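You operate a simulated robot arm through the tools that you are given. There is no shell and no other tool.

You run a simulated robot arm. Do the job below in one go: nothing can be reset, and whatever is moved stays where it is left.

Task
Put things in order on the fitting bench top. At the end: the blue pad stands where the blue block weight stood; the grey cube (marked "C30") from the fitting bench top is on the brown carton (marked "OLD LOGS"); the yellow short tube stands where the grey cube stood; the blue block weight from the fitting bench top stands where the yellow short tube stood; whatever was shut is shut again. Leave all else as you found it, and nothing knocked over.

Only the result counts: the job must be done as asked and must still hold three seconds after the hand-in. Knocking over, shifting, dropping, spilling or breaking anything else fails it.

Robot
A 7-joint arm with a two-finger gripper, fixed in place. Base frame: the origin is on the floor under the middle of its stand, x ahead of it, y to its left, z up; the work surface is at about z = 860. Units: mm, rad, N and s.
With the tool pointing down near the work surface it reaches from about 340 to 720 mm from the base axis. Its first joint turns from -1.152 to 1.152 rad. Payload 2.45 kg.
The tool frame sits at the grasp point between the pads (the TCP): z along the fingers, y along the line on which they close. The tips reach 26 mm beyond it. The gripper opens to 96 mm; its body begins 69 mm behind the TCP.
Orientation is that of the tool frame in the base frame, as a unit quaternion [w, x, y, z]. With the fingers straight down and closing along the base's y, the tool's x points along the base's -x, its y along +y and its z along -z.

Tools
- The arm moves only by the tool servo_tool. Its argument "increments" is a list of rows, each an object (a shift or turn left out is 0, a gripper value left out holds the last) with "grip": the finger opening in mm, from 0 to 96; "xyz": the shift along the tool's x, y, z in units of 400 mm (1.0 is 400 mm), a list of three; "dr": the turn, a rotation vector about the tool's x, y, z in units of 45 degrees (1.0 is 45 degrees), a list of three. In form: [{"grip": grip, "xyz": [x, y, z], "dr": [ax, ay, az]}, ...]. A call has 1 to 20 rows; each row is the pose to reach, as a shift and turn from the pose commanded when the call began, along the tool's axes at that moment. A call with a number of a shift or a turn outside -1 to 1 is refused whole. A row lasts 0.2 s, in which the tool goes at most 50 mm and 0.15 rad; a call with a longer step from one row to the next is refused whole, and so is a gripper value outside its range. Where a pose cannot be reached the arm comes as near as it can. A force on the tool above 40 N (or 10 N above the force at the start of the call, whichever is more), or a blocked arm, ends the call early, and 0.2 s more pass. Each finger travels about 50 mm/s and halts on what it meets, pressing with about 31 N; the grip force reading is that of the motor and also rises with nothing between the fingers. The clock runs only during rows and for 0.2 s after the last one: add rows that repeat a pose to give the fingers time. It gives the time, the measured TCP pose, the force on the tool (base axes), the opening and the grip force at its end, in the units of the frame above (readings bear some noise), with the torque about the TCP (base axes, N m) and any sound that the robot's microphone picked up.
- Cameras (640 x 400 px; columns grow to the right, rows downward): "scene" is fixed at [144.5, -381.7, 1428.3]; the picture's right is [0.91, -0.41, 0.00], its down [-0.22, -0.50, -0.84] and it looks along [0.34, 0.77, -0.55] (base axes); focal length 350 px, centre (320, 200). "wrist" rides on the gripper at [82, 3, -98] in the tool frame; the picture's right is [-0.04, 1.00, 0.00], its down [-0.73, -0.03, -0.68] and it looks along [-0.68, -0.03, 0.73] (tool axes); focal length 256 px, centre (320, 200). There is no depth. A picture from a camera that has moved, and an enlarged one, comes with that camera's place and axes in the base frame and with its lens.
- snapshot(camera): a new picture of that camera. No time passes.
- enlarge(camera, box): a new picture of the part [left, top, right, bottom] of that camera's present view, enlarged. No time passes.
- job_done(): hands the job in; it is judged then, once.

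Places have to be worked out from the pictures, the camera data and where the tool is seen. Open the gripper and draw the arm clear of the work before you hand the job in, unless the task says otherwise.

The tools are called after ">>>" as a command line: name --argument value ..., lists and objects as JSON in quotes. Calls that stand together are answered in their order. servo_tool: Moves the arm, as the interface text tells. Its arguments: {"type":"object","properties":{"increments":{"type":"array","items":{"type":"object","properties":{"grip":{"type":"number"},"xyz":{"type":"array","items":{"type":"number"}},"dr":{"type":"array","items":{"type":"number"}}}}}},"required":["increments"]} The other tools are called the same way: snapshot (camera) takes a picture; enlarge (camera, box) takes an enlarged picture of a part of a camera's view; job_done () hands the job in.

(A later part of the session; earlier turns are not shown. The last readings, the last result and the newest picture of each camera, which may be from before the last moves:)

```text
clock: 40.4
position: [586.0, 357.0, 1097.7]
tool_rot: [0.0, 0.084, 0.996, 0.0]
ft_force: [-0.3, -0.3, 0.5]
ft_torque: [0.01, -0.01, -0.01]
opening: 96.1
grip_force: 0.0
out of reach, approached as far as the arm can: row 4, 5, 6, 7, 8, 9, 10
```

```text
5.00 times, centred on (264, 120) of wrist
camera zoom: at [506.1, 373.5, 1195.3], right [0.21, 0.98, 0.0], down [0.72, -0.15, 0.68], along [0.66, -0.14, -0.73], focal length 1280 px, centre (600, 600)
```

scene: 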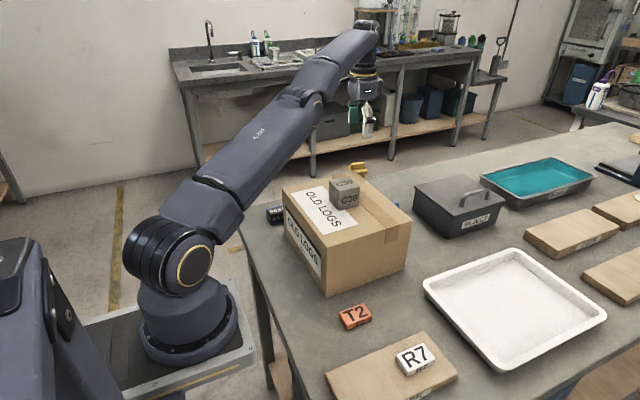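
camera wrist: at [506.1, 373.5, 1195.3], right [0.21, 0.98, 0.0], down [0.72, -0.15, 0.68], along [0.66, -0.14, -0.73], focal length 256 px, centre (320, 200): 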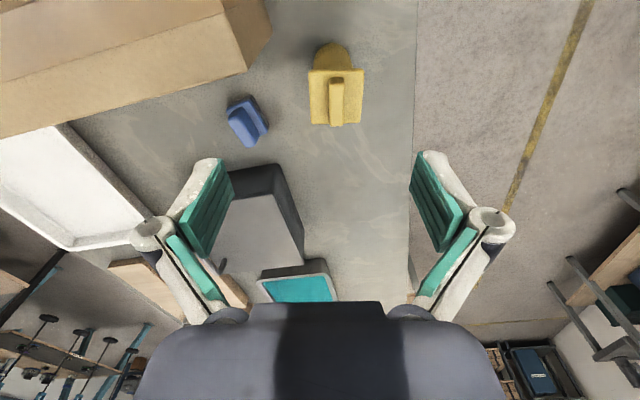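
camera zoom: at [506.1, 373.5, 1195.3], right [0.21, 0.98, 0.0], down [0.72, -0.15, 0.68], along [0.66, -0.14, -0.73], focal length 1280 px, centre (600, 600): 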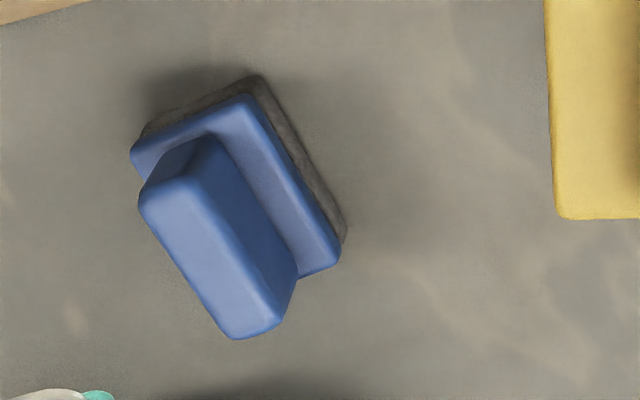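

Fin top reads z≈984, plate top ≈967, fin 12 mm thick, 37 mm long along x. I lower 60 mm straight to see how far the arm reaches at a lower height.

>>> servo_tool --increments '[{"xyz": [0, 0, 0.03]}, {"xyz": [0, 0, 0.08]}, {"xyz": [0, 0, 0.13]}, {"xyz": [0, 0, 0.15]}, {"xyz": [0, 0, 0.15]}]'

>>> snapshot --camera "wrist"

```text
clock: 41.6
position: [595.9, 363.7, 1045.8]
tool_rot: [-0.001, 0.084, 0.996, 0.0]
ft_force: [0.1, 0.0, -0.1]
ft_torque: [0.0, 0.02, 0.0]
opening: 96.0
grip_force: 0.0
out of reach, approached as far as the arm can: row 2, 3, 4, 5
```

```text
taken
camera wrist: at [516.2, 379.7, 1143.8], right [0.21, 0.98, 0.0], down [0.72, -0.15, 0.68], along [0.66, -0.14, -0.73], focal length 256 px, centre (320, 200)
```

wrist: 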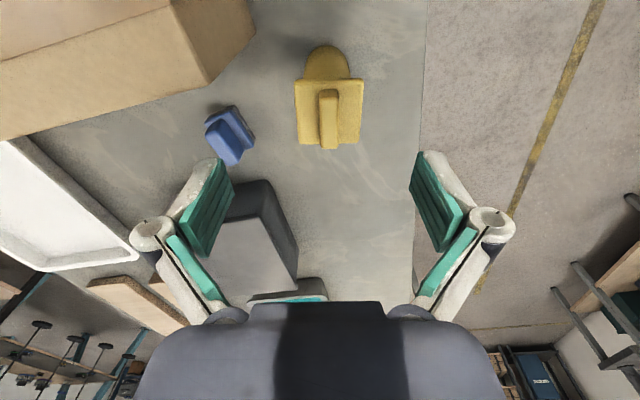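

The arm follows the commanded point as it gets lower. I lower another 30 mm and read the position.

>>> servo_tool --increments '[{"xyz": [0, 0, 0.02]}, {"xyz": [0, 0, 0.05]}, {"xyz": [0, 0, 0.075]}, {"xyz": [0, 0, 0.075]}, {"xyz": [0, 0, 0.075]}]'

>>> snapshot --camera "wrist"

>>> enlarge --camera "wrist" --box '[240, 30, 400, 130]'

```text
clock: 42.8
position: [600.9, 366.6, 1016.3]
tool_rot: [0.0, 0.083, 0.997, -0.001]
ft_force: [0.4, -0.3, 0.4]
ft_torque: [0.02, -0.03, -0.02]
opening: 96.1
grip_force: 0.0
out of reach, approached as far as the arm can: row 3, 4, 5
```

```text
taken
camera wrist: at [520.4, 383.3, 1114.4], right [0.21, 0.98, 0.0], down [0.72, -0.15, 0.68], along [0.66, -0.14, -0.74], focal length 256 px, centre (320, 200)
```

wrist: 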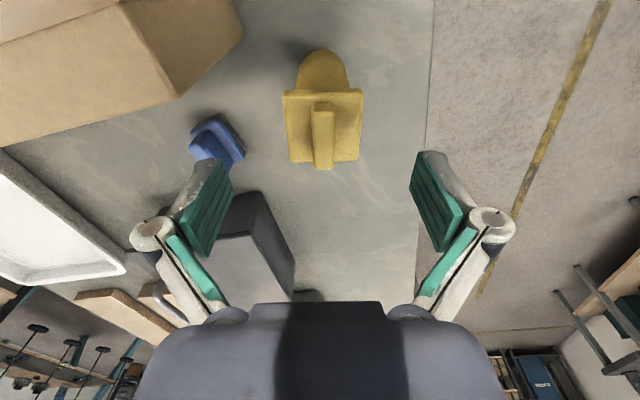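

```text
4.00 times, centred on (320, 80) of wrist
camera zoom: at [520.4, 383.3, 1114.4], right [0.21, 0.98, 0.0], down [0.72, -0.15, 0.68], along [0.66, -0.14, -0.74], focal length 1024 px, centre (320, 680)
```

zoom: 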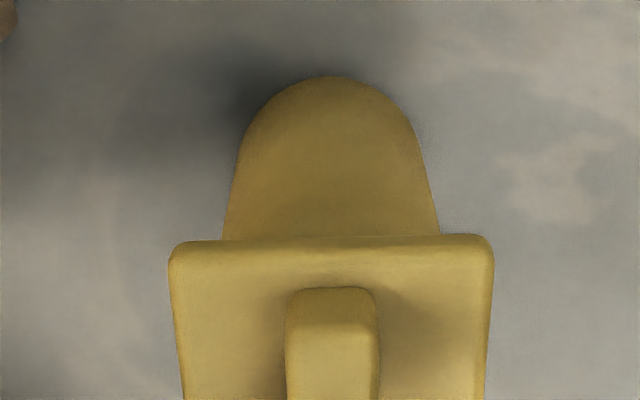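

Alignment with the fin looks good (within ~2 mm), but the arm is at the edge of its reach. I lean the tool about 9° back towards the base (about the closing axis) to ease the reach.

>>> servo_tool --increments '[{"dr": [0, -0.07, 0]}, {"dr": [0, -0.14, 0]}, {"dr": [0, -0.2, 0]}, {"dr": [0, -0.2, 0]}, {"dr": [0, -0.2, 0]}]'

>>> snapshot --camera "wrist"

```text
clock: 44.0
position: [617.2, 380.2, 1020.4]
tool_rot: [0.078, 0.084, 0.993, -0.007]
ft_force: [0.2, 0.8, 0.5]
ft_torque: [0.02, -0.02, -0.06]
opening: 96.0
grip_force: 0.0
out of reach, approached as far as the arm can: row 1, 2, 3, 4, 5
```

```text
taken
camera wrist: at [524.8, 398.9, 1104.7], right [0.21, 0.98, 0.01], down [0.61, -0.13, 0.79], along [0.77, -0.16, -0.62], focal length 256 px, centre (320, 200)
```

wrist: 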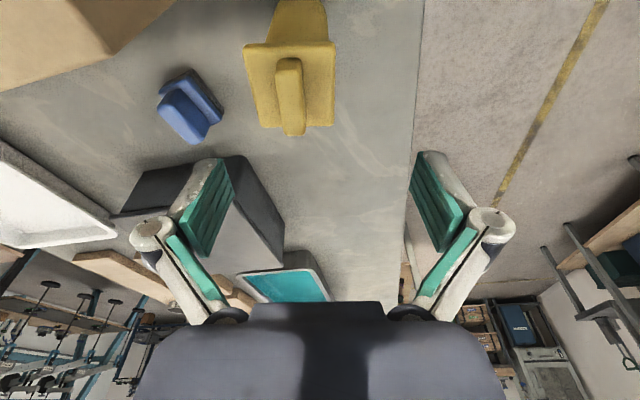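

The arm moved outward more than expected when tilted, so I must find out what pose is actually being commanded. I back up 80 mm along the tool axis to a surely reachable place and read it.

>>> servo_tool --increments '[{"xyz": [0, 0, -0.05]}, {"xyz": [0, 0, -0.12]}, {"xyz": [0, 0, -0.18]}, {"xyz": [0, 0, -0.2]}, {"xyz": [0, 0, -0.2]}, {"xyz": [0, 0, -0.2]}]'

```text
clock: 45.4
position: [599.2, 378.4, 1095.4]
tool_rot: [0.079, 0.083, 0.993, -0.006]
ft_force: [0.1, 0.8, -0.6]
ft_torque: [-0.01, 0.01, 0.01]
opening: 95.9
grip_force: 0.1
out of reach, approached as far as the arm can: row 2, 3, 4, 5, 6
```

>>> servo_tool --increments '[{"xyz": [0.05, 0, -0.02]}, {"xyz": [0.12, 0, -0.03]}, {"xyz": [0.18, 0, -0.03]}, {"xyz": [0.2, 0, -0.03]}, {"xyz": [0.2, 0, -0.03]}, {"xyz": [0.2, 0, -0.03]}]'

```text
clock: 46.8
position: [521.2, 392.7, 1095.7]
tool_rot: [0.078, 0.084, 0.993, -0.007]
ft_force: [-0.4, 0.2, -1.0]
ft_torque: [0.0, -0.01, 0.01]
opening: 96.1
grip_force: 0.0
```

Now clear: the commanded pose resets to the reached one, and at full stretch the arm gets stuck sliding along its reach limit. With the 9° lean I have ample reach at the tube, so I approach from here to a point above the fin at z≈1045.

>>> servo_tool --increments '[{"xyz": [-0.04, -0.006, 0.02]}, {"xyz": [-0.09, -0.015, 0.06]}, {"xyz": [-0.13, -0.022, 0.11]}, {"xyz": [-0.155, -0.026, 0.14]}, {"xyz": [-0.163, -0.027, 0.154]}, {"xyz": [-0.163, -0.027, 0.154]}]'

>>> snapshot --camera "wrist"

>>> enlarge --camera "wrist" --box '[240, 80, 400, 180]'

```text
clock: 48.2
position: [592.8, 368.0, 1044.0]
tool_rot: [0.078, 0.083, 0.993, -0.006]
ft_force: [-0.4, -0.5, -1.0]
ft_torque: [0.02, 0.01, 0.0]
opening: 95.8
grip_force: 0.0
```

```text
taken
camera wrist: at [498.7, 387.5, 1128.6], right [0.21, 0.98, 0.01], down [0.6, -0.13, 0.79], along [0.77, -0.16, -0.62], focal length 256 px, centre (320, 200)
```

wrist: 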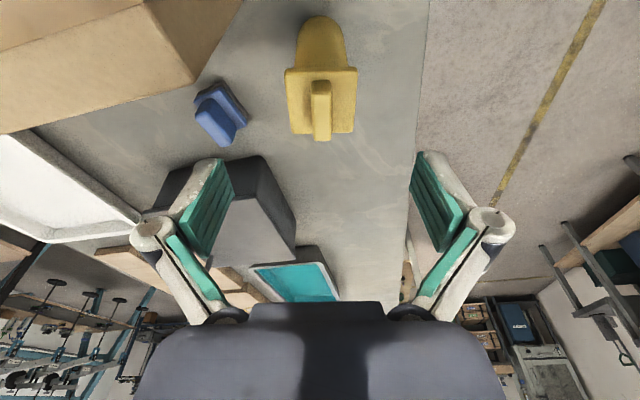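

```text
4.00 times, centred on (320, 130) of wrist
camera zoom: at [498.7, 387.5, 1128.6], right [0.21, 0.98, 0.01], down [0.6, -0.13, 0.79], along [0.77, -0.16, -0.62], focal length 1024 px, centre (320, 480)
```

zoom: 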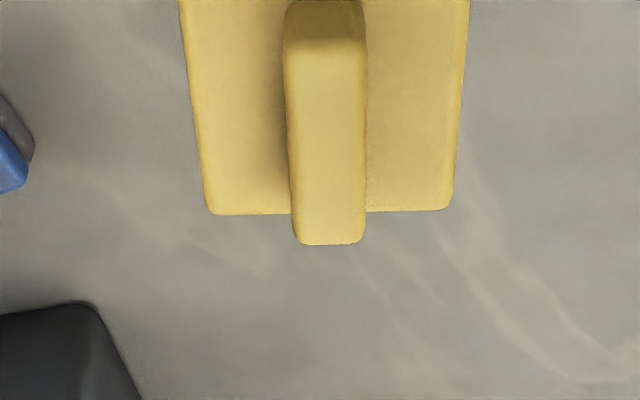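

Fin centre re-measures (595, 369), 1.4 mm off the finger centre line. I correct that and descend vertically to z≈997, tips just above the plate.

>>> servo_tool --increments '[{"xyz": [0.004, 0.0035, 0.025]}, {"xyz": [0.009, 0.0035, 0.058]}, {"xyz": [0.013, 0.0035, 0.085]}, {"xyz": [0.016, 0.0035, 0.102]}, {"xyz": [0.0178, 0.0035, 0.112]}, {"xyz": [0.0183, 0.0035, 0.116]}, {"xyz": [0.0183, 0.0035, 0.116]}]'

>>> snapshot --camera "wrist"

>>> enlarge --camera "scene" --box '[320, 110, 416, 170]'

```text
clock: 49.8
position: [591.5, 371.4, 996.2]
tool_rot: [0.078, 0.083, 0.993, -0.006]
ft_force: [0.7, -0.4, -0.3]
ft_torque: [-0.05, 0.0, -0.03]
opening: 95.9
grip_force: 0.0
```

```text
taken
camera wrist: at [498.2, 389.6, 1081.3], right [0.21, 0.98, 0.01], down [0.6, -0.13, 0.79], along [0.77, -0.16, -0.62], focal length 256 px, centre (320, 200)
```

wrist: 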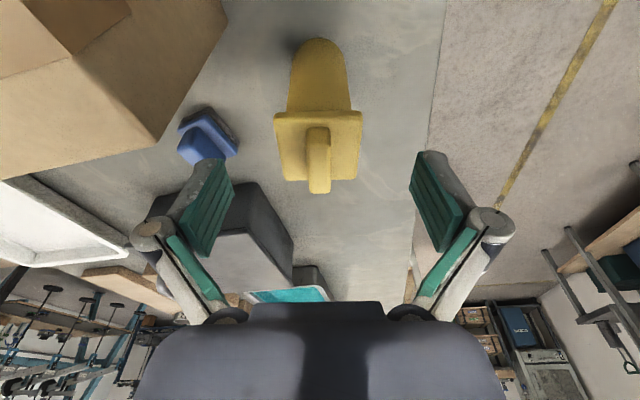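

```text
6.67 times, centred on (368, 140) of scene
camera zoom: at [144.5, -381.7, 1428.3], right [0.91, -0.41, 0.0], down [-0.22, -0.5, -0.84], along [0.34, 0.77, -0.55], focal length 2336 px, centre (0, 600)
```

zoom: 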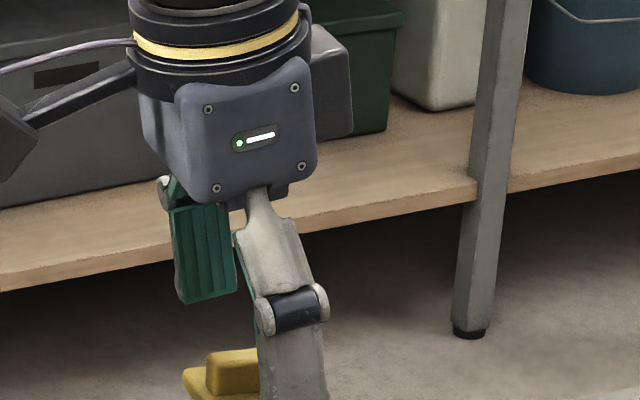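

The fin is centred between the pads. I close on it.

>>> servo_tool --increments '[{"grip": 0}, {"grip": 0}, {"grip": 0}, {"grip": 0}, {"grip": 0}, {"grip": 0}, {"grip": 0}, {"grip": 0}]'

>>> snapshot --camera "wrist"

```text
clock: 51.6
position: [592.6, 370.1, 996.9]
tool_rot: [0.078, 0.083, 0.993, -0.006]
ft_force: [1.2, -0.6, 2.3]
ft_torque: [-0.06, -0.09, -0.04]
opening: 11.4
grip_force: 30.9
```

```text
taken
camera wrist: at [498.3, 389.5, 1081.5], right [0.21, 0.98, 0.01], down [0.6, -0.13, 0.79], along [0.77, -0.16, -0.62], focal length 256 px, centre (320, 200)
```

wrist: 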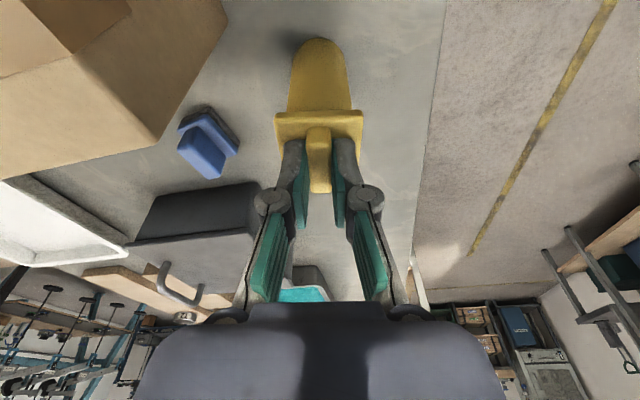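

Fin gripped (11.4 mm). I lift a few millimetres slowly to test the hold.

>>> servo_tool --increments '[{"xyz": [-0.0006, 0, -0.004]}, {"xyz": [-0.0012, 0, -0.008]}, {"xyz": [-0.0018, 0, -0.012]}, {"xyz": [-0.0025, 0, -0.016]}, {"xyz": [-0.0031, 0, -0.02]}, {"xyz": [-0.0039, 0, -0.0246]}, {"xyz": [-0.0039, 0, -0.0246]}]'

>>> snapshot --camera "wrist"

```text
clock: 53.2
position: [592.0, 370.3, 1007.2]
tool_rot: [0.078, 0.084, 0.993, -0.006]
ft_force: [0.4, -0.6, -2.9]
ft_torque: [-0.02, 0.05, 0.03]
opening: 11.6
grip_force: 30.7
```

```text
taken
camera wrist: at [497.7, 389.3, 1092.0], right [0.21, 0.98, 0.01], down [0.6, -0.13, 0.79], along [0.77, -0.16, -0.62], focal length 256 px, centre (320, 200)
```

wrist: 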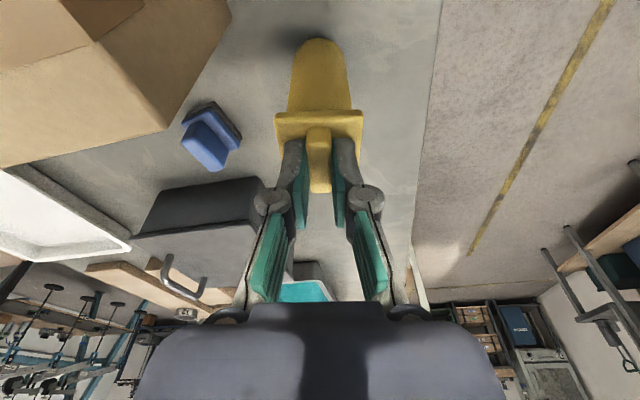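

The tube is held (≈3 N). I raise it slowly to z≈1090 so its foot clears the pad and REJECT lid.

>>> servo_tool --increments '[{"xyz": [-0.002, 0, -0.0125]}, {"xyz": [-0.006, 0, -0.038]}, {"xyz": [-0.011, 0, -0.07]}, {"xyz": [-0.016, 0, -0.101]}, {"xyz": [-0.021, 0, -0.133]}, {"xyz": [-0.026, 0, -0.164]}, {"xyz": [-0.03, 0, -0.19]}, {"xyz": [-0.0324, 0, -0.2046]}, {"xyz": [-0.0324, 0, -0.2046]}]'

>>> snapshot --camera "wrist"

>>> snapshot --camera "scene"

```text
clock: 55.2
position: [592.5, 368.6, 1088.7]
tool_rot: [0.078, 0.084, 0.993, -0.006]
ft_force: [0.4, -0.5, -3.4]
ft_torque: [0.04, 0.02, 0.0]
opening: 11.7
grip_force: 31.3
```

```text
taken
camera wrist: at [498.4, 388.4, 1175.5], right [0.21, 0.98, 0.01], down [0.6, -0.13, 0.79], along [0.77, -0.16, -0.62], focal length 256 px, centre (320, 200)
```

wrist: 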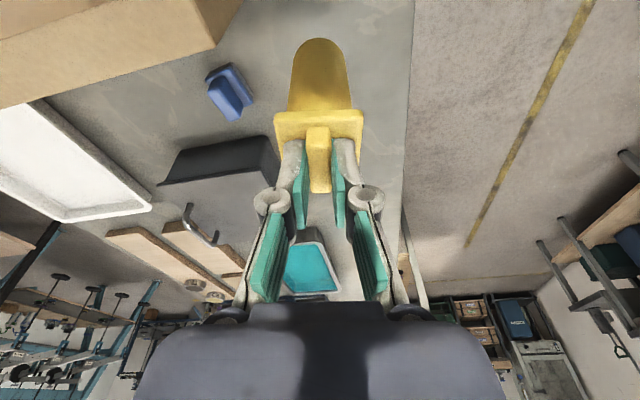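

```text
taken
```

scene: 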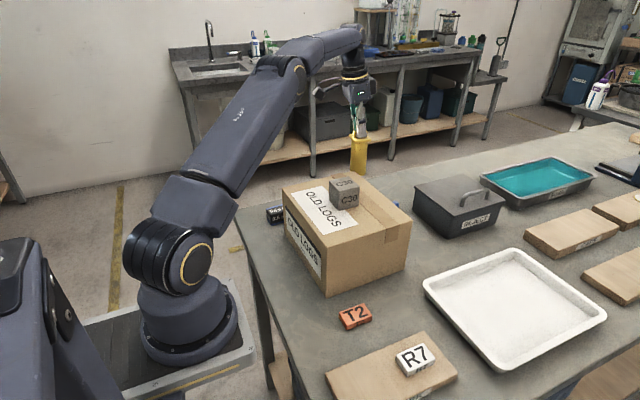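

Everything is steady. I carry the tube in a straight line at this height to above the cube's old spot (tube centre to (655, 67.5)).

>>> servo_tool --increments '[{"xyz": [-0.0054, -0.0143, 0.0009]}, {"xyz": [-0.0161, -0.043, 0.0026]}, {"xyz": [-0.0296, -0.0788, 0.0047]}, {"xyz": [-0.0457, -0.1217, 0.0073]}, {"xyz": [-0.0632, -0.1683, 0.0101]}, {"xyz": [-0.0807, -0.2148, 0.0129]}, {"xyz": [-0.0982, -0.2613, 0.0157]}, {"xyz": [-0.1157, -0.3079, 0.0185]}, {"xyz": [-0.1332, -0.3544, 0.0213]}, {"xyz": [-0.1506, -0.401, 0.0241]}, {"xyz": [-0.1681, -0.4475, 0.0269]}, {"xyz": [-0.1856, -0.494, 0.0297]}, {"xyz": [-0.2031, -0.5406, 0.0325]}, {"xyz": [-0.2206, -0.5871, 0.0353]}, {"xyz": [-0.2367, -0.6301, 0.0378]}, {"xyz": [-0.2502, -0.6659, 0.04]}, {"xyz": [-0.2609, -0.6945, 0.0417]}, {"xyz": [-0.2663, -0.7088, 0.0426]}, {"xyz": [-0.269, -0.716, 0.043]}, {"xyz": [-0.269, -0.716, 0.043]}]'

>>> snapshot --camera "wrist"

>>> snapshot --camera "scene"

```text
clock: 59.4
position: [652.0, 70.4, 1089.3]
tool_rot: [0.078, 0.083, 0.993, -0.006]
ft_force: [0.1, -0.3, -3.2]
ft_torque: [0.0, 0.03, 0.01]
opening: 11.6
grip_force: 30.7
```

```text
taken
camera wrist: at [557.1, 88.8, 1173.5], right [0.21, 0.98, 0.01], down [0.6, -0.13, 0.79], along [0.77, -0.16, -0.62], focal length 256 px, centre (320, 200)
```

wrist: 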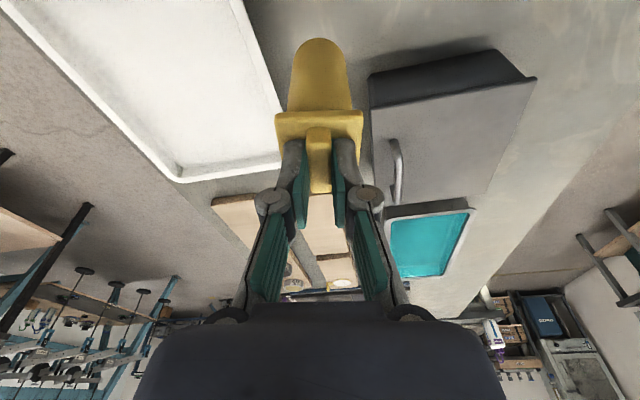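

```text
taken
```

scene: 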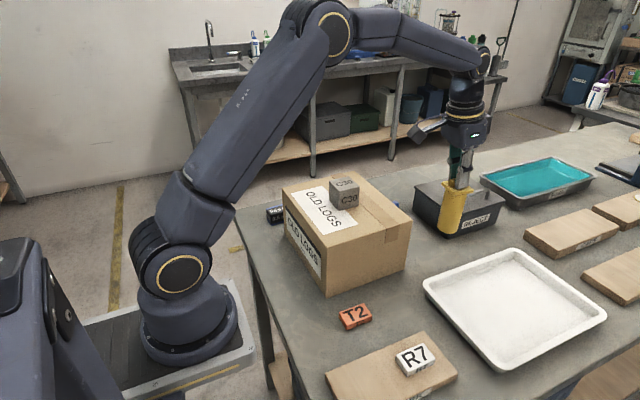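

>>> enlarge --camera "scene" --box '[400, 165, 512, 235]'

>>> enlarge --camera "wrist" --box '[240, 20, 400, 120]'

```text
5.71 times, centred on (456, 200) of scene
camera zoom: at [144.6, -381.7, 1428.3], right [0.91, -0.41, 0.0], down [-0.22, -0.5, -0.84], along [0.34, 0.77, -0.55], focal length 2003 px, centre (-457, 200)
```

zoom: 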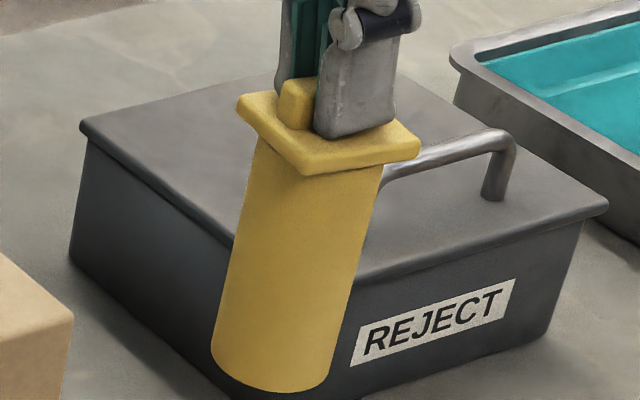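

```text
4.00 times, centred on (320, 70) of wrist
camera zoom: at [557.1, 88.8, 1173.5], right [0.21, 0.98, 0.01], down [0.6, -0.13, 0.79], along [0.77, -0.16, -0.62], focal length 1024 px, centre (320, 720)
```

zoom: 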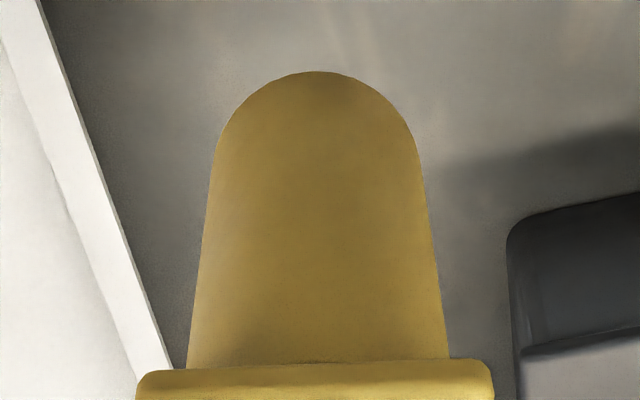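

Tube bottom centre from the wrist view is ≈(654.5, 68.5), within about 1 mm of the target. I lower it to just above the bench.

>>> servo_tool --increments '[{"xyz": [0.002, -0.002, 0.0125]}, {"xyz": [0.006, -0.0025, 0.0375]}, {"xyz": [0.0115, -0.0025, 0.073]}, {"xyz": [0.017, -0.0025, 0.109]}, {"xyz": [0.0225, -0.0025, 0.145]}, {"xyz": [0.028, -0.0025, 0.178]}, {"xyz": [0.032, -0.0025, 0.203]}, {"xyz": [0.034, -0.0025, 0.215]}, {"xyz": [0.0347, -0.0025, 0.2194]}, {"xyz": [0.0347, -0.0025, 0.2194]}]'

>>> servo_tool --increments '[{"xyz": [0.0005, 0, 0.003]}, {"xyz": [0.001, 0, 0.006]}, {"xyz": [0.0014, 0, 0.009]}, {"xyz": [0.0014, 0, 0.009]}]'

>>> enlarge --camera "scene" --box '[390, 175, 518, 255]'

```text
clock: 61.6
position: [651.1, 68.7, 1001.0]
tool_rot: [0.079, 0.084, 0.993, -0.007]
ft_force: [-0.2, 0.0, -2.7]
ft_torque: [0.03, 0.01, 0.01]
opening: 11.4
grip_force: 31.2
```

```text
clock: 62.6
position: [650.9, 71.4, 997.4]
tool_rot: [0.078, 0.084, 0.993, -0.007]
ft_force: [-0.4, 0.0, -3.0]
ft_torque: [0.02, 0.04, 0.0]
opening: 11.9
grip_force: 30.9
```

```text
5.00 times, centred on (454, 215) of scene
camera zoom: at [144.6, -381.7, 1428.3], right [0.91, -0.41, 0.0], down [-0.22, -0.5, -0.84], along [0.34, 0.77, -0.55], focal length 1752 px, centre (-350, 125)
```

zoom: 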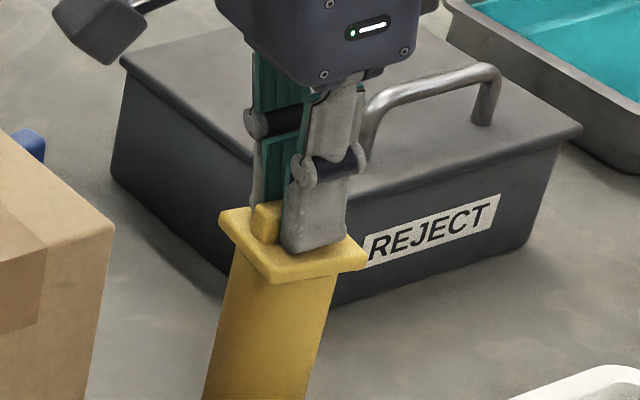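

Not touching yet (force still −3 N). I creep down by 2 mm more.

>>> servo_tool --increments '[{"xyz": [0.0004, 0, 0.0025]}, {"xyz": [0.0006, 0, 0.004]}, {"xyz": [0.0006, 0, 0.004]}]'

```text
clock: 63.4
position: [651.7, 70.3, 997.2]
tool_rot: [0.08, 0.084, 0.993, -0.005]
ft_force: [-4.6, 1.0, 14.1]
ft_torque: [0.08, 0.38, 0.01]
opening: 11.8
grip_force: 31.3
```

Contact felt (+14 N). I ease up a millimetre, open the fingers, and look before rising.

>>> servo_tool --increments '[{"xyz": [-0.0004, 0, -0.0025]}, {"xyz": [-0.0004, 0, -0.0025]}, {"xyz": [-0.0004, 0, -0.0025], "grip": 16}, {"xyz": [-0.0004, 0, -0.0025], "grip": 24}, {"xyz": [-0.0004, 0, -0.0025], "grip": 40}, {"xyz": [-0.0004, 0, -0.0025], "grip": 60}, {"xyz": [-0.0004, 0, -0.0025], "grip": 60}, {"xyz": [-0.0004, 0, -0.0025], "grip": 60}]'

>>> snapshot --camera "wrist"

>>> snapshot --camera "scene"

```text
clock: 65.2
position: [652.3, 68.8, 997.1]
tool_rot: [0.079, 0.083, 0.993, -0.007]
ft_force: [0.1, -0.3, -0.8]
ft_torque: [0.0, -0.02, -0.01]
opening: 59.6
grip_force: 0.1
```

```text
taken
camera wrist: at [557.7, 88.2, 1081.6], right [0.21, 0.98, 0.01], down [0.6, -0.13, 0.79], along [0.77, -0.16, -0.62], focal length 256 px, centre (320, 200)
```

wrist: 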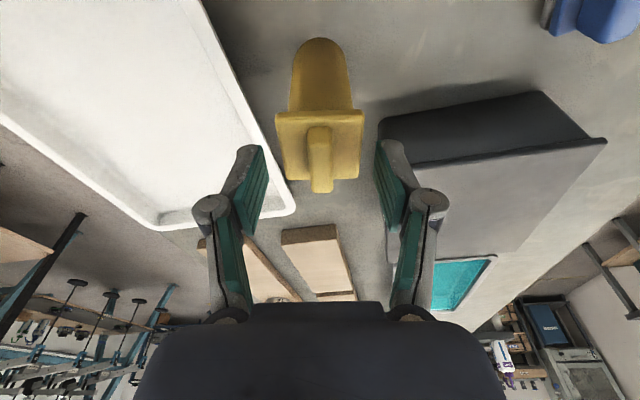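

```text
taken
```

scene: 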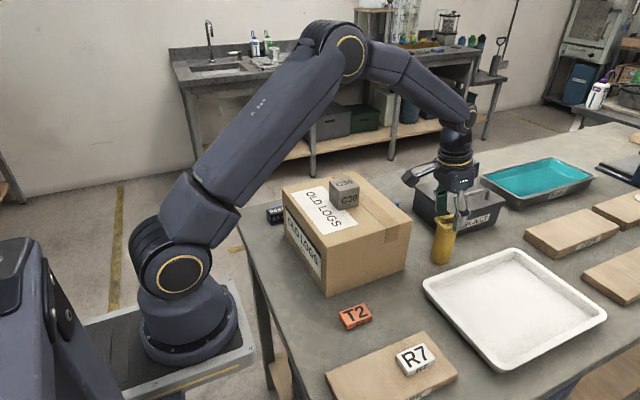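

The tube stands upright on the cube's old spot. I rise well clear, keeping the lean.

>>> servo_tool --increments '[{"xyz": [-0.002, 0, -0.012], "grip": 60}, {"xyz": [-0.006, 0, -0.04], "grip": 80}, {"xyz": [-0.014, 0, -0.09], "grip": 96}, {"xyz": [-0.027, 0, -0.17], "grip": 96}, {"xyz": [-0.039, 0, -0.25], "grip": 96}, {"xyz": [-0.048, 0, -0.305], "grip": 96}, {"xyz": [-0.0507, 0, -0.3205], "grip": 96}, {"xyz": [-0.0507, 0, -0.3205], "grip": 96}]'

>>> snapshot --camera "wrist"

```text
clock: 67.0
position: [652.5, 68.7, 1126.0]
tool_rot: [0.078, 0.084, 0.993, -0.006]
ft_force: [0.2, 0.5, -0.1]
ft_torque: [0.01, 0.0, -0.02]
opening: 95.8
grip_force: 0.0
```

```text
taken
camera wrist: at [558.9, 87.8, 1211.1], right [0.21, 0.98, 0.01], down [0.6, -0.13, 0.79], along [0.77, -0.16, -0.62], focal length 256 px, centre (320, 200)
```

wrist: 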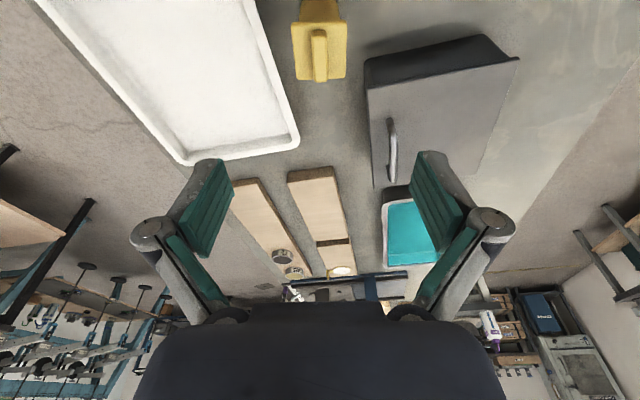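

The tube is standing well. Now I travel above the carton toward the weight, turning about the vertical so the hand leans away from the carton there.

>>> servo_tool --increments '[{"xyz": [0.03, 0.025, -0.005], "dr": [0.011, 0, 0.07]}, {"xyz": [0.083, 0.069, -0.013], "dr": [0.031, 0, 0.194]}, {"xyz": [0.144, 0.12, -0.023], "dr": [0.053, 0, 0.335]}, {"xyz": [0.208, 0.173, -0.033], "dr": [0.077, 0, 0.484]}, {"xyz": [0.272, 0.227, -0.043], "dr": [0.1, 0, 0.634]}, {"xyz": [0.329, 0.274, -0.052], "dr": [0.121, 0, 0.766]}, {"xyz": [0.378, 0.315, -0.06], "dr": [0.139, 0, 0.881]}, {"xyz": [0.378, 0.315, -0.06], "dr": [0.139, 0, 0.881]}]'

```text
clock: 68.8
position: [522.4, 220.0, 1126.5]
tool_rot: [0.072, 0.419, 0.904, -0.034]
ft_force: [0.1, 0.8, 0.0]
ft_torque: [0.03, 0.01, 0.03]
opening: 95.9
grip_force: 0.2
```

>>> servo_tool --increments '[{"xyz": [0.033, -0.005, -0.005], "dr": [0.008, 0, 0.053]}, {"xyz": [0.093, -0.013, -0.015], "dr": [0.024, 0, 0.15]}, {"xyz": [0.165, -0.023, -0.026], "dr": [0.042, 0, 0.264]}, {"xyz": [0.236, -0.033, -0.038], "dr": [0.06, 0, 0.379]}, {"xyz": [0.307, -0.043, -0.049], "dr": [0.078, 0, 0.493]}, {"xyz": [0.379, -0.053, -0.061], "dr": [0.096, 0, 0.608]}, {"xyz": [0.445, -0.062, -0.071], "dr": [0.113, 0, 0.714]}, {"xyz": [0.505, -0.07, -0.081], "dr": [0.128, 0, 0.81]}, {"xyz": [0.549, -0.0765, -0.088], "dr": [0.139, 0, 0.881]}, {"xyz": [0.558, -0.0765, -0.03], "dr": [0.139, 0, 0.881]}, {"xyz": [0.567, -0.0765, 0.025], "dr": [0.139, 0, 0.881]}, {"xyz": [0.567, -0.0765, 0.025], "dr": [0.139, 0, 0.881]}]'

>>> snapshot --camera "wrist"

>>> snapshot --camera "scene"

```text
clock: 71.4
position: [354.2, 368.6, 1080.4]
tool_rot: [0.055, 0.704, 0.706, -0.055]
ft_force: [0.6, 0.4, 0.2]
ft_torque: [0.02, -0.01, -0.05]
opening: 96.0
grip_force: 0.0
```

```text
taken
camera wrist: at [358.0, 463.6, 1164.5], right [1.0, -0.04, 0.01], down [-0.03, -0.62, 0.79], along [-0.03, -0.78, -0.62], focal length 256 px, centre (320, 200)
```

wrist: 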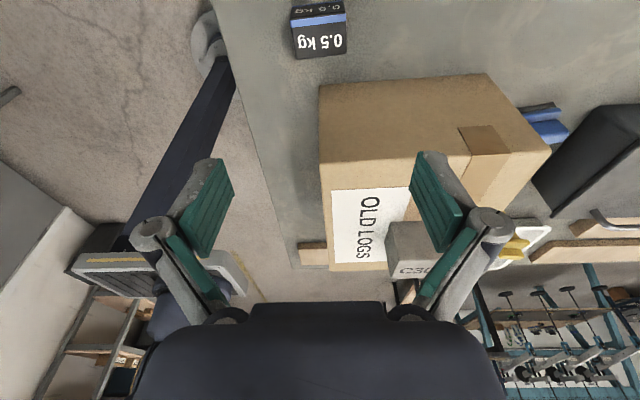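

```text
taken
```

scene: 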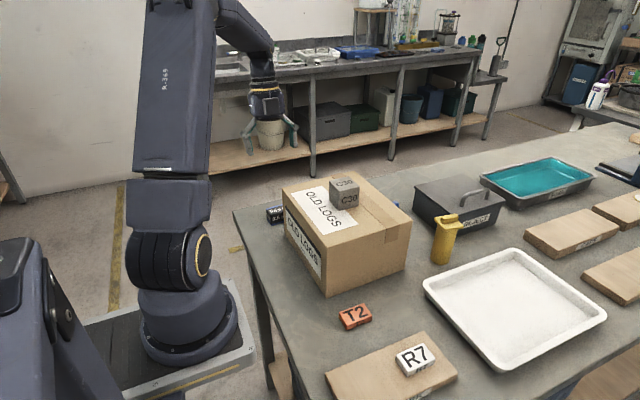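

I zoom in on the weight to refine its position.

>>> enlarge --camera "wrist" --box '[256, 0, 384, 80]'

>>> enlarge --camera "wrist" --box '[280, 40, 440, 140]'

```text
5.00 times, centred on (320, 40) of wrist
camera zoom: at [358.0, 463.6, 1164.5], right [1.0, -0.04, 0.01], down [-0.03, -0.62, 0.79], along [-0.03, -0.78, -0.62], focal length 1280 px, centre (320, 1000)
```

zoom: 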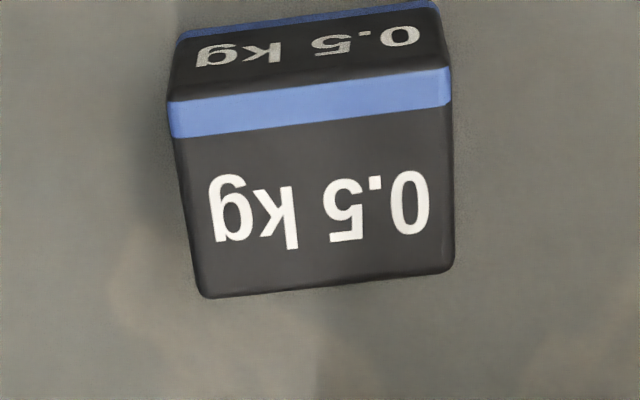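

```text
4.00 times, centred on (360, 90) of wrist
camera zoom: at [358.0, 463.6, 1164.5], right [1.0, -0.04, 0.01], down [-0.03, -0.62, 0.79], along [-0.03, -0.78, -0.62], focal length 1024 px, centre (160, 640)
```

zoom: 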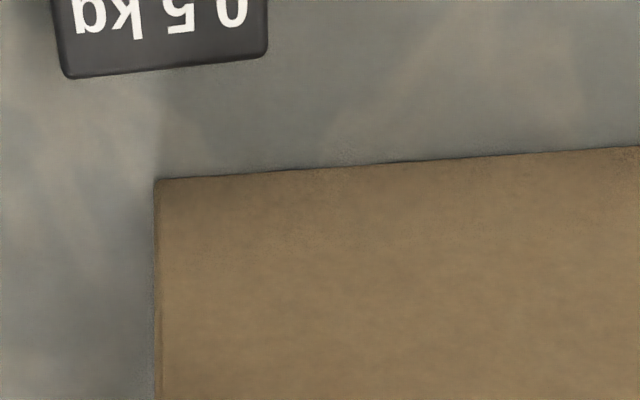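

The weight sits at about (355, 370), ~50×33 mm, top z≈898, turned ~+4°; the carton's side is at y≈309. I align the yaw and come down to z≈940 first.

>>> servo_tool --increments '[{"xyz": [0.006, 0.002, 0.03], "dr": [-0.0132, 0, -0.0833]}, {"xyz": [0.018, 0.002, 0.1], "dr": [-0.0132, 0, -0.0833]}, {"xyz": [0.033, 0.002, 0.18], "dr": [-0.0132, 0, -0.0833]}, {"xyz": [0.047, 0.002, 0.26], "dr": [-0.0132, 0, -0.0833]}, {"xyz": [0.058, 0.002, 0.32], "dr": [-0.0132, 0, -0.0833]}, {"xyz": [0.063, 0.002, 0.3455], "dr": [-0.0132, 0, -0.0833]}, {"xyz": [0.063, 0.002, 0.3455], "dr": [-0.0132, 0, -0.0833]}]'

>>> snapshot --camera "wrist"

>>> enlarge --camera "scene" --box '[200, 130, 360, 230]'

```text
clock: 73.0
position: [355.8, 374.0, 939.4]
tool_rot: [0.057, 0.68, 0.729, -0.054]
ft_force: [0.5, -0.1, 0.0]
ft_torque: [-0.01, -0.01, 0.03]
opening: 96.1
grip_force: 0.1
```

```text
taken
camera wrist: at [351.9, 468.9, 1024.1], right [1.0, 0.03, 0.01], down [0.01, -0.62, 0.79], along [0.03, -0.78, -0.62], focal length 256 px, centre (320, 200)
```

wrist: 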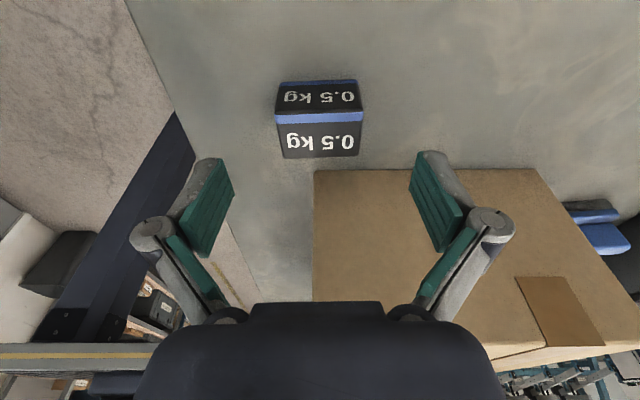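

```text
4.00 times, centred on (280, 180) of scene
camera zoom: at [144.5, -381.7, 1428.3], right [0.91, -0.41, 0.0], down [-0.22, -0.5, -0.84], along [0.34, 0.77, -0.55], focal length 1402 px, centre (480, 280)
```

zoom: 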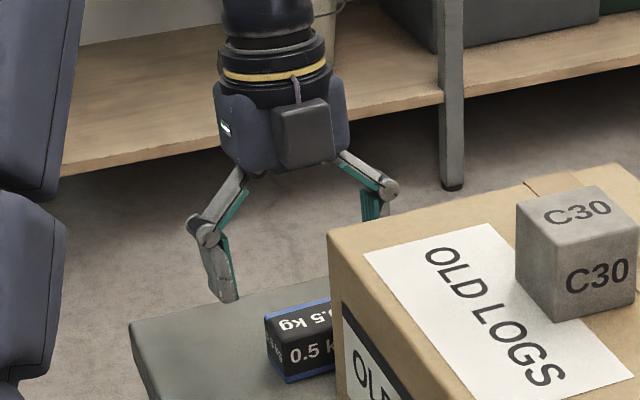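

Well aligned: weight centre ≈ (356, 372). I descend to z≈892.

>>> servo_tool --increments '[{"xyz": [0.005, 0, 0.032]}, {"xyz": [0.01, 0, 0.064]}, {"xyz": [0.0145, 0, 0.092]}, {"xyz": [0.017, 0, 0.108]}, {"xyz": [0.0184, 0, 0.117]}, {"xyz": [0.0184, 0, 0.117]}]'

>>> snapshot --camera "wrist"

```text
clock: 74.4
position: [355.0, 372.4, 894.5]
tool_rot: [0.057, 0.68, 0.729, -0.053]
ft_force: [-0.4, -0.6, -0.3]
ft_torque: [-0.02, 0.01, -0.01]
opening: 95.8
grip_force: 0.2
```

```text
taken
camera wrist: at [351.9, 468.0, 978.5], right [1.0, 0.03, 0.01], down [0.01, -0.62, 0.79], along [0.03, -0.78, -0.62], focal length 256 px, centre (320, 200)
```

wrist: 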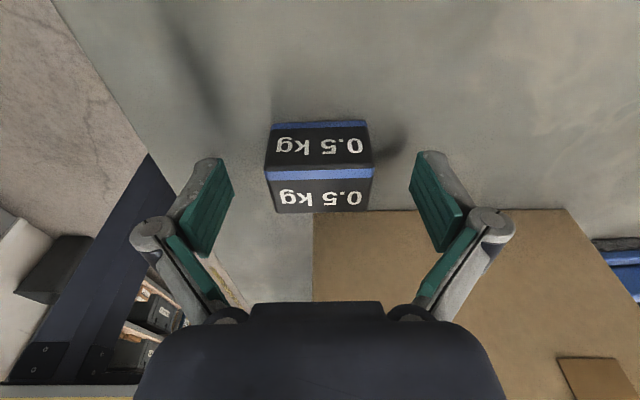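

The weight is centred between the fingers. I close on it.

>>> servo_tool --increments '[{"xyz": [0.0003, 0, 0.002], "grip": 60}, {"xyz": [0.0006, 0, 0.004], "grip": 0}, {"xyz": [0.0006, 0, 0.004], "grip": 0}, {"xyz": [0.0006, 0, 0.004], "grip": 0}, {"xyz": [0.0006, 0, 0.004], "grip": 0}, {"xyz": [0.0006, 0, 0.004], "grip": 0}, {"xyz": [0.0006, 0, 0.004], "grip": 0}]'

>>> servo_tool --increments '[{"xyz": [-0.0005, 0, -0.003]}, {"xyz": [-0.001, 0, -0.0065]}, {"xyz": [-0.0015, 0, -0.01]}, {"xyz": [-0.0023, 0, -0.0148]}, {"xyz": [-0.0031, 0, -0.02]}, {"xyz": [-0.0039, 0, -0.0247]}, {"xyz": [-0.0039, 0, -0.0247]}]'

>>> snapshot --camera "wrist"

```text
clock: 76.0
position: [356.3, 372.2, 892.8]
tool_rot: [0.058, 0.68, 0.729, -0.053]
ft_force: [-2.5, -0.3, 4.9]
ft_torque: [-0.05, 0.18, -0.04]
opening: 51.5
grip_force: 31.4
```

```text
clock: 77.6
position: [355.5, 375.3, 901.4]
tool_rot: [0.057, 0.68, 0.729, -0.054]
ft_force: [-0.5, -0.8, -5.9]
ft_torque: [0.02, 0.0, -0.05]
opening: 51.4
grip_force: 31.1
```

```text
taken
camera wrist: at [352.9, 468.9, 986.7], right [1.0, 0.03, 0.01], down [0.01, -0.62, 0.79], along [0.03, -0.78, -0.62], focal length 256 px, centre (320, 200)
```

wrist: 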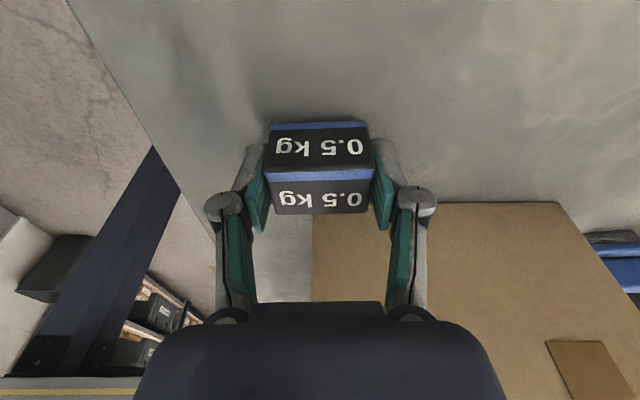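

The weight is held (≈5–6 N, 51.5 mm). I lift it slowly to z≈1045, above the carton's level.

>>> servo_tool --increments '[{"xyz": [-0.002, 0, -0.0125]}, {"xyz": [-0.006, 0, -0.0375]}, {"xyz": [-0.012, 0, -0.073]}, {"xyz": [-0.018, 0, -0.11]}, {"xyz": [-0.0235, 0, -0.147]}, {"xyz": [-0.0295, 0, -0.184]}, {"xyz": [-0.035, 0, -0.221]}, {"xyz": [-0.041, 0, -0.258]}, {"xyz": [-0.0465, 0, -0.295]}, {"xyz": [-0.0515, 0, -0.327]}, {"xyz": [-0.0545, 0, -0.347]}, {"xyz": [-0.0554, 0, -0.3532]}, {"xyz": [-0.0554, 0, -0.3532]}]'

>>> snapshot --camera "wrist"

```text
clock: 80.4
position: [356.3, 373.6, 1044.5]
tool_rot: [0.057, 0.681, 0.728, -0.054]
ft_force: [0.1, 0.2, -5.7]
ft_torque: [-0.01, -0.03, 0.0]
opening: 51.4
grip_force: 30.9
```

```text
taken
camera wrist: at [352.6, 469.0, 1129.9], right [1.0, 0.03, 0.01], down [0.01, -0.62, 0.79], along [0.03, -0.78, -0.62], focal length 256 px, centre (320, 200)
```

wrist: 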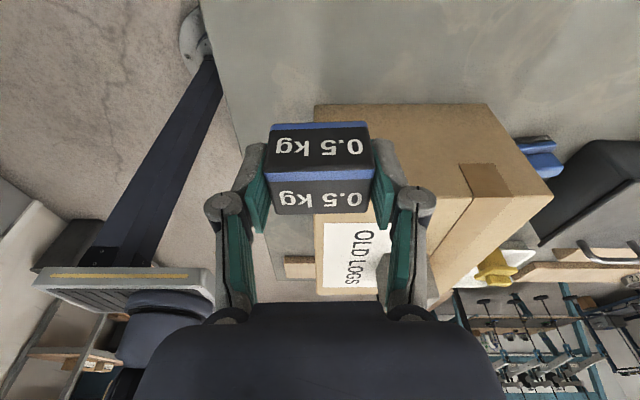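

Held firmly. I now move alongside the carton towards the tube's old spot while turning the hand back about the vertical.

>>> servo_tool --increments '[{"xyz": [-0.0005, 0.0077, 0], "dr": [-0.0067, 0, -0.042]}, {"xyz": [-0.0016, 0.0232, 0.0002], "dr": [-0.02, 0, -0.1255]}, {"xyz": [-0.003, 0.0433, 0.0004], "dr": [-0.0372, 0, -0.2342]}, {"xyz": [-0.0045, 0.065, 0.0006], "dr": [-0.0559, 0, -0.3514]}, {"xyz": [-0.0061, 0.0882, 0.0009], "dr": [-0.0758, 0, -0.4769]}, {"xyz": [-0.0077, 0.1114, 0.0011], "dr": [-0.0958, 0, -0.6024]}, {"xyz": [-0.0092, 0.133, 0.0013], "dr": [-0.1144, 0, -0.7195]}, {"xyz": [-0.0103, 0.1485, 0.0014], "dr": [-0.1277, 0, -0.8031]}, {"xyz": [-0.0107, 0.1547, 0.0015], "dr": [-0.133, 0, -0.8366]}, {"xyz": [-0.0107, 0.1547, 0.0015], "dr": [-0.133, 0, -0.8366]}]'

```text
clock: 82.6
position: [417.6, 372.7, 1045.7]
tool_rot: [0.072, 0.404, 0.911, -0.031]
ft_force: [0.6, -0.2, -5.0]
ft_torque: [0.0, -0.02, -0.02]
opening: 51.1
grip_force: 31.7
```

>>> servo_tool --increments '[{"xyz": [-0.0051, 0.0057, 0.0008], "dr": [-0.0067, 0, -0.042]}, {"xyz": [-0.0154, 0.0172, 0.0025], "dr": [-0.02, 0, -0.1255]}, {"xyz": [-0.0287, 0.0321, 0.0046], "dr": [-0.0372, 0, -0.2342]}, {"xyz": [-0.0431, 0.0482, 0.0069], "dr": [-0.0559, 0, -0.3514]}, {"xyz": [-0.0585, 0.0654, 0.0094], "dr": [-0.0758, 0, -0.4769]}, {"xyz": [-0.0739, 0.0827, 0.0119], "dr": [-0.0958, 0, -0.6024]}, {"xyz": [-0.0882, 0.0987, 0.0142], "dr": [-0.1144, 0, -0.7195]}, {"xyz": [-0.0985, 0.1102, 0.0158], "dr": [-0.1277, 0, -0.8031]}, {"xyz": [-0.1026, 0.1148, 0.0165], "dr": [-0.133, 0, -0.8366]}, {"xyz": [-0.1026, 0.1148, 0.0165], "dr": [-0.133, 0, -0.8366]}]'

>>> snapshot --camera "wrist"

>>> snapshot --camera "scene"

```text
clock: 84.8
position: [478.7, 369.9, 1043.3]
tool_rot: [0.078, 0.085, 0.993, -0.006]
ft_force: [0.2, 0.5, -5.9]
ft_torque: [0.03, -0.03, 0.01]
opening: 51.4
grip_force: 31.3
```

```text
taken
camera wrist: at [385.5, 389.7, 1129.0], right [0.21, 0.98, 0.01], down [0.6, -0.13, 0.79], along [0.77, -0.16, -0.62], focal length 256 px, centre (320, 200)
```

wrist: 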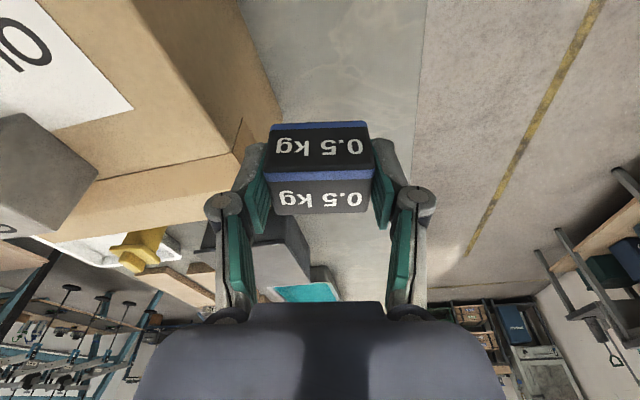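

```text
taken
```

scene: 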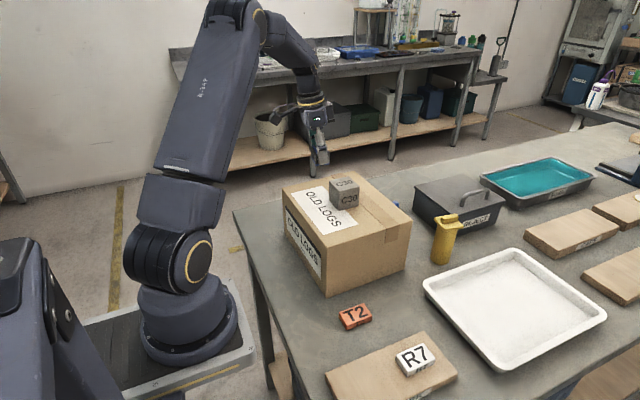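

The weight centre is within 1 mm of the tool point. I carry it on to above the tube's old spot (596, 369).

>>> servo_tool --increments '[{"xyz": [-0.0114, 0.0019, 0.0018]}, {"xyz": [-0.0341, 0.0057, 0.0054]}, {"xyz": [-0.0683, 0.0114, 0.0108]}, {"xyz": [-0.1081, 0.0181, 0.0171]}, {"xyz": [-0.1507, 0.0253, 0.0239]}, {"xyz": [-0.1934, 0.0324, 0.0307]}, {"xyz": [-0.2304, 0.0386, 0.0365]}, {"xyz": [-0.2616, 0.0439, 0.0415]}, {"xyz": [-0.2787, 0.0467, 0.0442]}, {"xyz": [-0.2844, 0.0477, 0.0451]}, {"xyz": [-0.2844, 0.0477, 0.0451]}]'

>>> snapshot --camera "wrist"

```text
clock: 87.2
position: [595.6, 371.3, 1044.4]
tool_rot: [0.078, 0.086, 0.993, -0.006]
ft_force: [1.2, -0.1, -4.7]
ft_torque: [0.02, 0.01, 0.03]
opening: 51.5
grip_force: 30.6
```

```text
taken
camera wrist: at [502.0, 389.7, 1129.1], right [0.21, 0.98, 0.01], down [0.6, -0.14, 0.79], along [0.77, -0.16, -0.62], focal length 256 px, centre (320, 200)
```

wrist: 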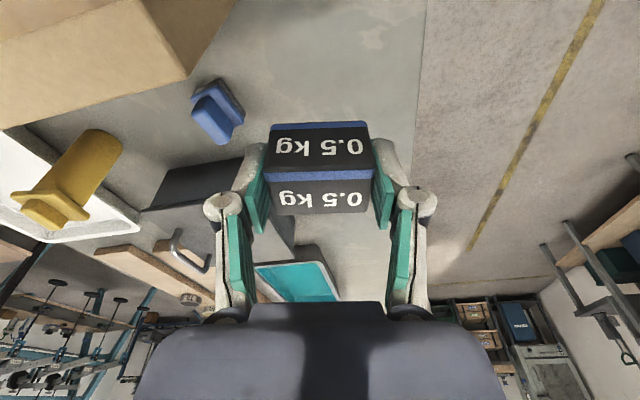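

>>> servo_tool --increments '[{"xyz": [0.0023, -0.001, 0.0146]}, {"xyz": [0.0069, -0.0018, 0.0438]}, {"xyz": [0.0127, -0.0018, 0.0803]}, {"xyz": [0.019, -0.0018, 0.1205]}, {"xyz": [0.0254, -0.0018, 0.1606]}, {"xyz": [0.0317, -0.0018, 0.2008]}, {"xyz": [0.0381, -0.0018, 0.2409]}, {"xyz": [0.0444, -0.0018, 0.2811]}, {"xyz": [0.0502, -0.0018, 0.3176]}, {"xyz": [0.0542, -0.0018, 0.3431]}, {"xyz": [0.0565, -0.0018, 0.3577]}, {"xyz": [0.0577, -0.0018, 0.365]}, {"xyz": [0.0577, -0.0018, 0.365]}]'

>>> snapshot --camera "wrist"

>>> enlarge --camera "scene" --box '[300, 110, 460, 210]'

```text
clock: 90.0
position: [595.8, 371.8, 897.6]
tool_rot: [0.078, 0.086, 0.993, -0.006]
ft_force: [0.4, 0.2, -5.5]
ft_torque: [-0.02, -0.01, -0.02]
opening: 51.5
grip_force: 31.1
```

```text
taken
camera wrist: at [502.5, 389.1, 982.2], right [0.21, 0.98, 0.01], down [0.6, -0.14, 0.79], along [0.77, -0.16, -0.62], focal length 256 px, centre (320, 200)
```

wrist: 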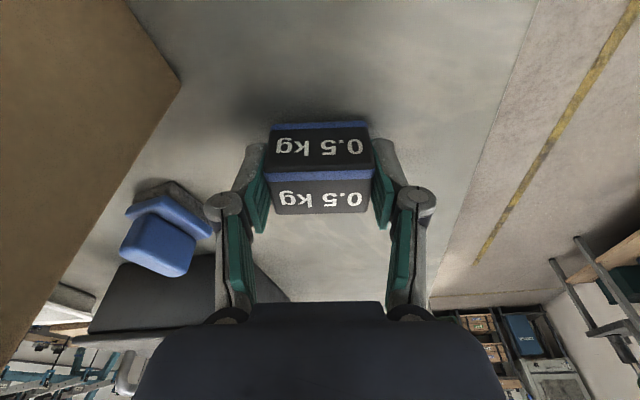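

```text
4.00 times, centred on (380, 160) of scene
camera zoom: at [144.6, -381.6, 1428.3], right [0.91, -0.41, 0.0], down [-0.22, -0.5, -0.84], along [0.34, 0.77, -0.55], focal length 1402 px, centre (80, 360)
```

zoom: 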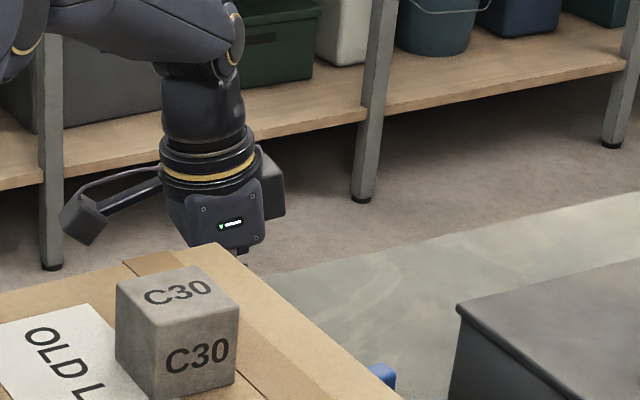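

About 5 mm above the bench, nothing touched. I creep down to contact.

>>> servo_tool --increments '[{"xyz": [0.0005, 0, 0.003]}, {"xyz": [0.001, 0, 0.006]}, {"xyz": [0.0013, 0, 0.0085]}, {"xyz": [0.0013, 0, 0.0085]}]'

>>> servo_tool --increments '[{"xyz": [0.0003, 0, 0.0015]}, {"xyz": [0.0005, 0, 0.003]}, {"xyz": [0.0005, 0, 0.003]}]'

```text
clock: 91.0
position: [596.2, 369.9, 893.8]
tool_rot: [0.078, 0.086, 0.993, -0.005]
ft_force: [0.0, 0.0, -4.7]
ft_torque: [0.0, -0.02, 0.0]
opening: 51.4
grip_force: 31.1
```

```text
clock: 91.8
position: [595.8, 370.1, 892.3]
tool_rot: [0.078, 0.086, 0.993, -0.006]
ft_force: [-1.7, -0.7, 6.2]
ft_torque: [-0.23, 0.28, -0.07]
opening: 51.6
grip_force: 31.2
```

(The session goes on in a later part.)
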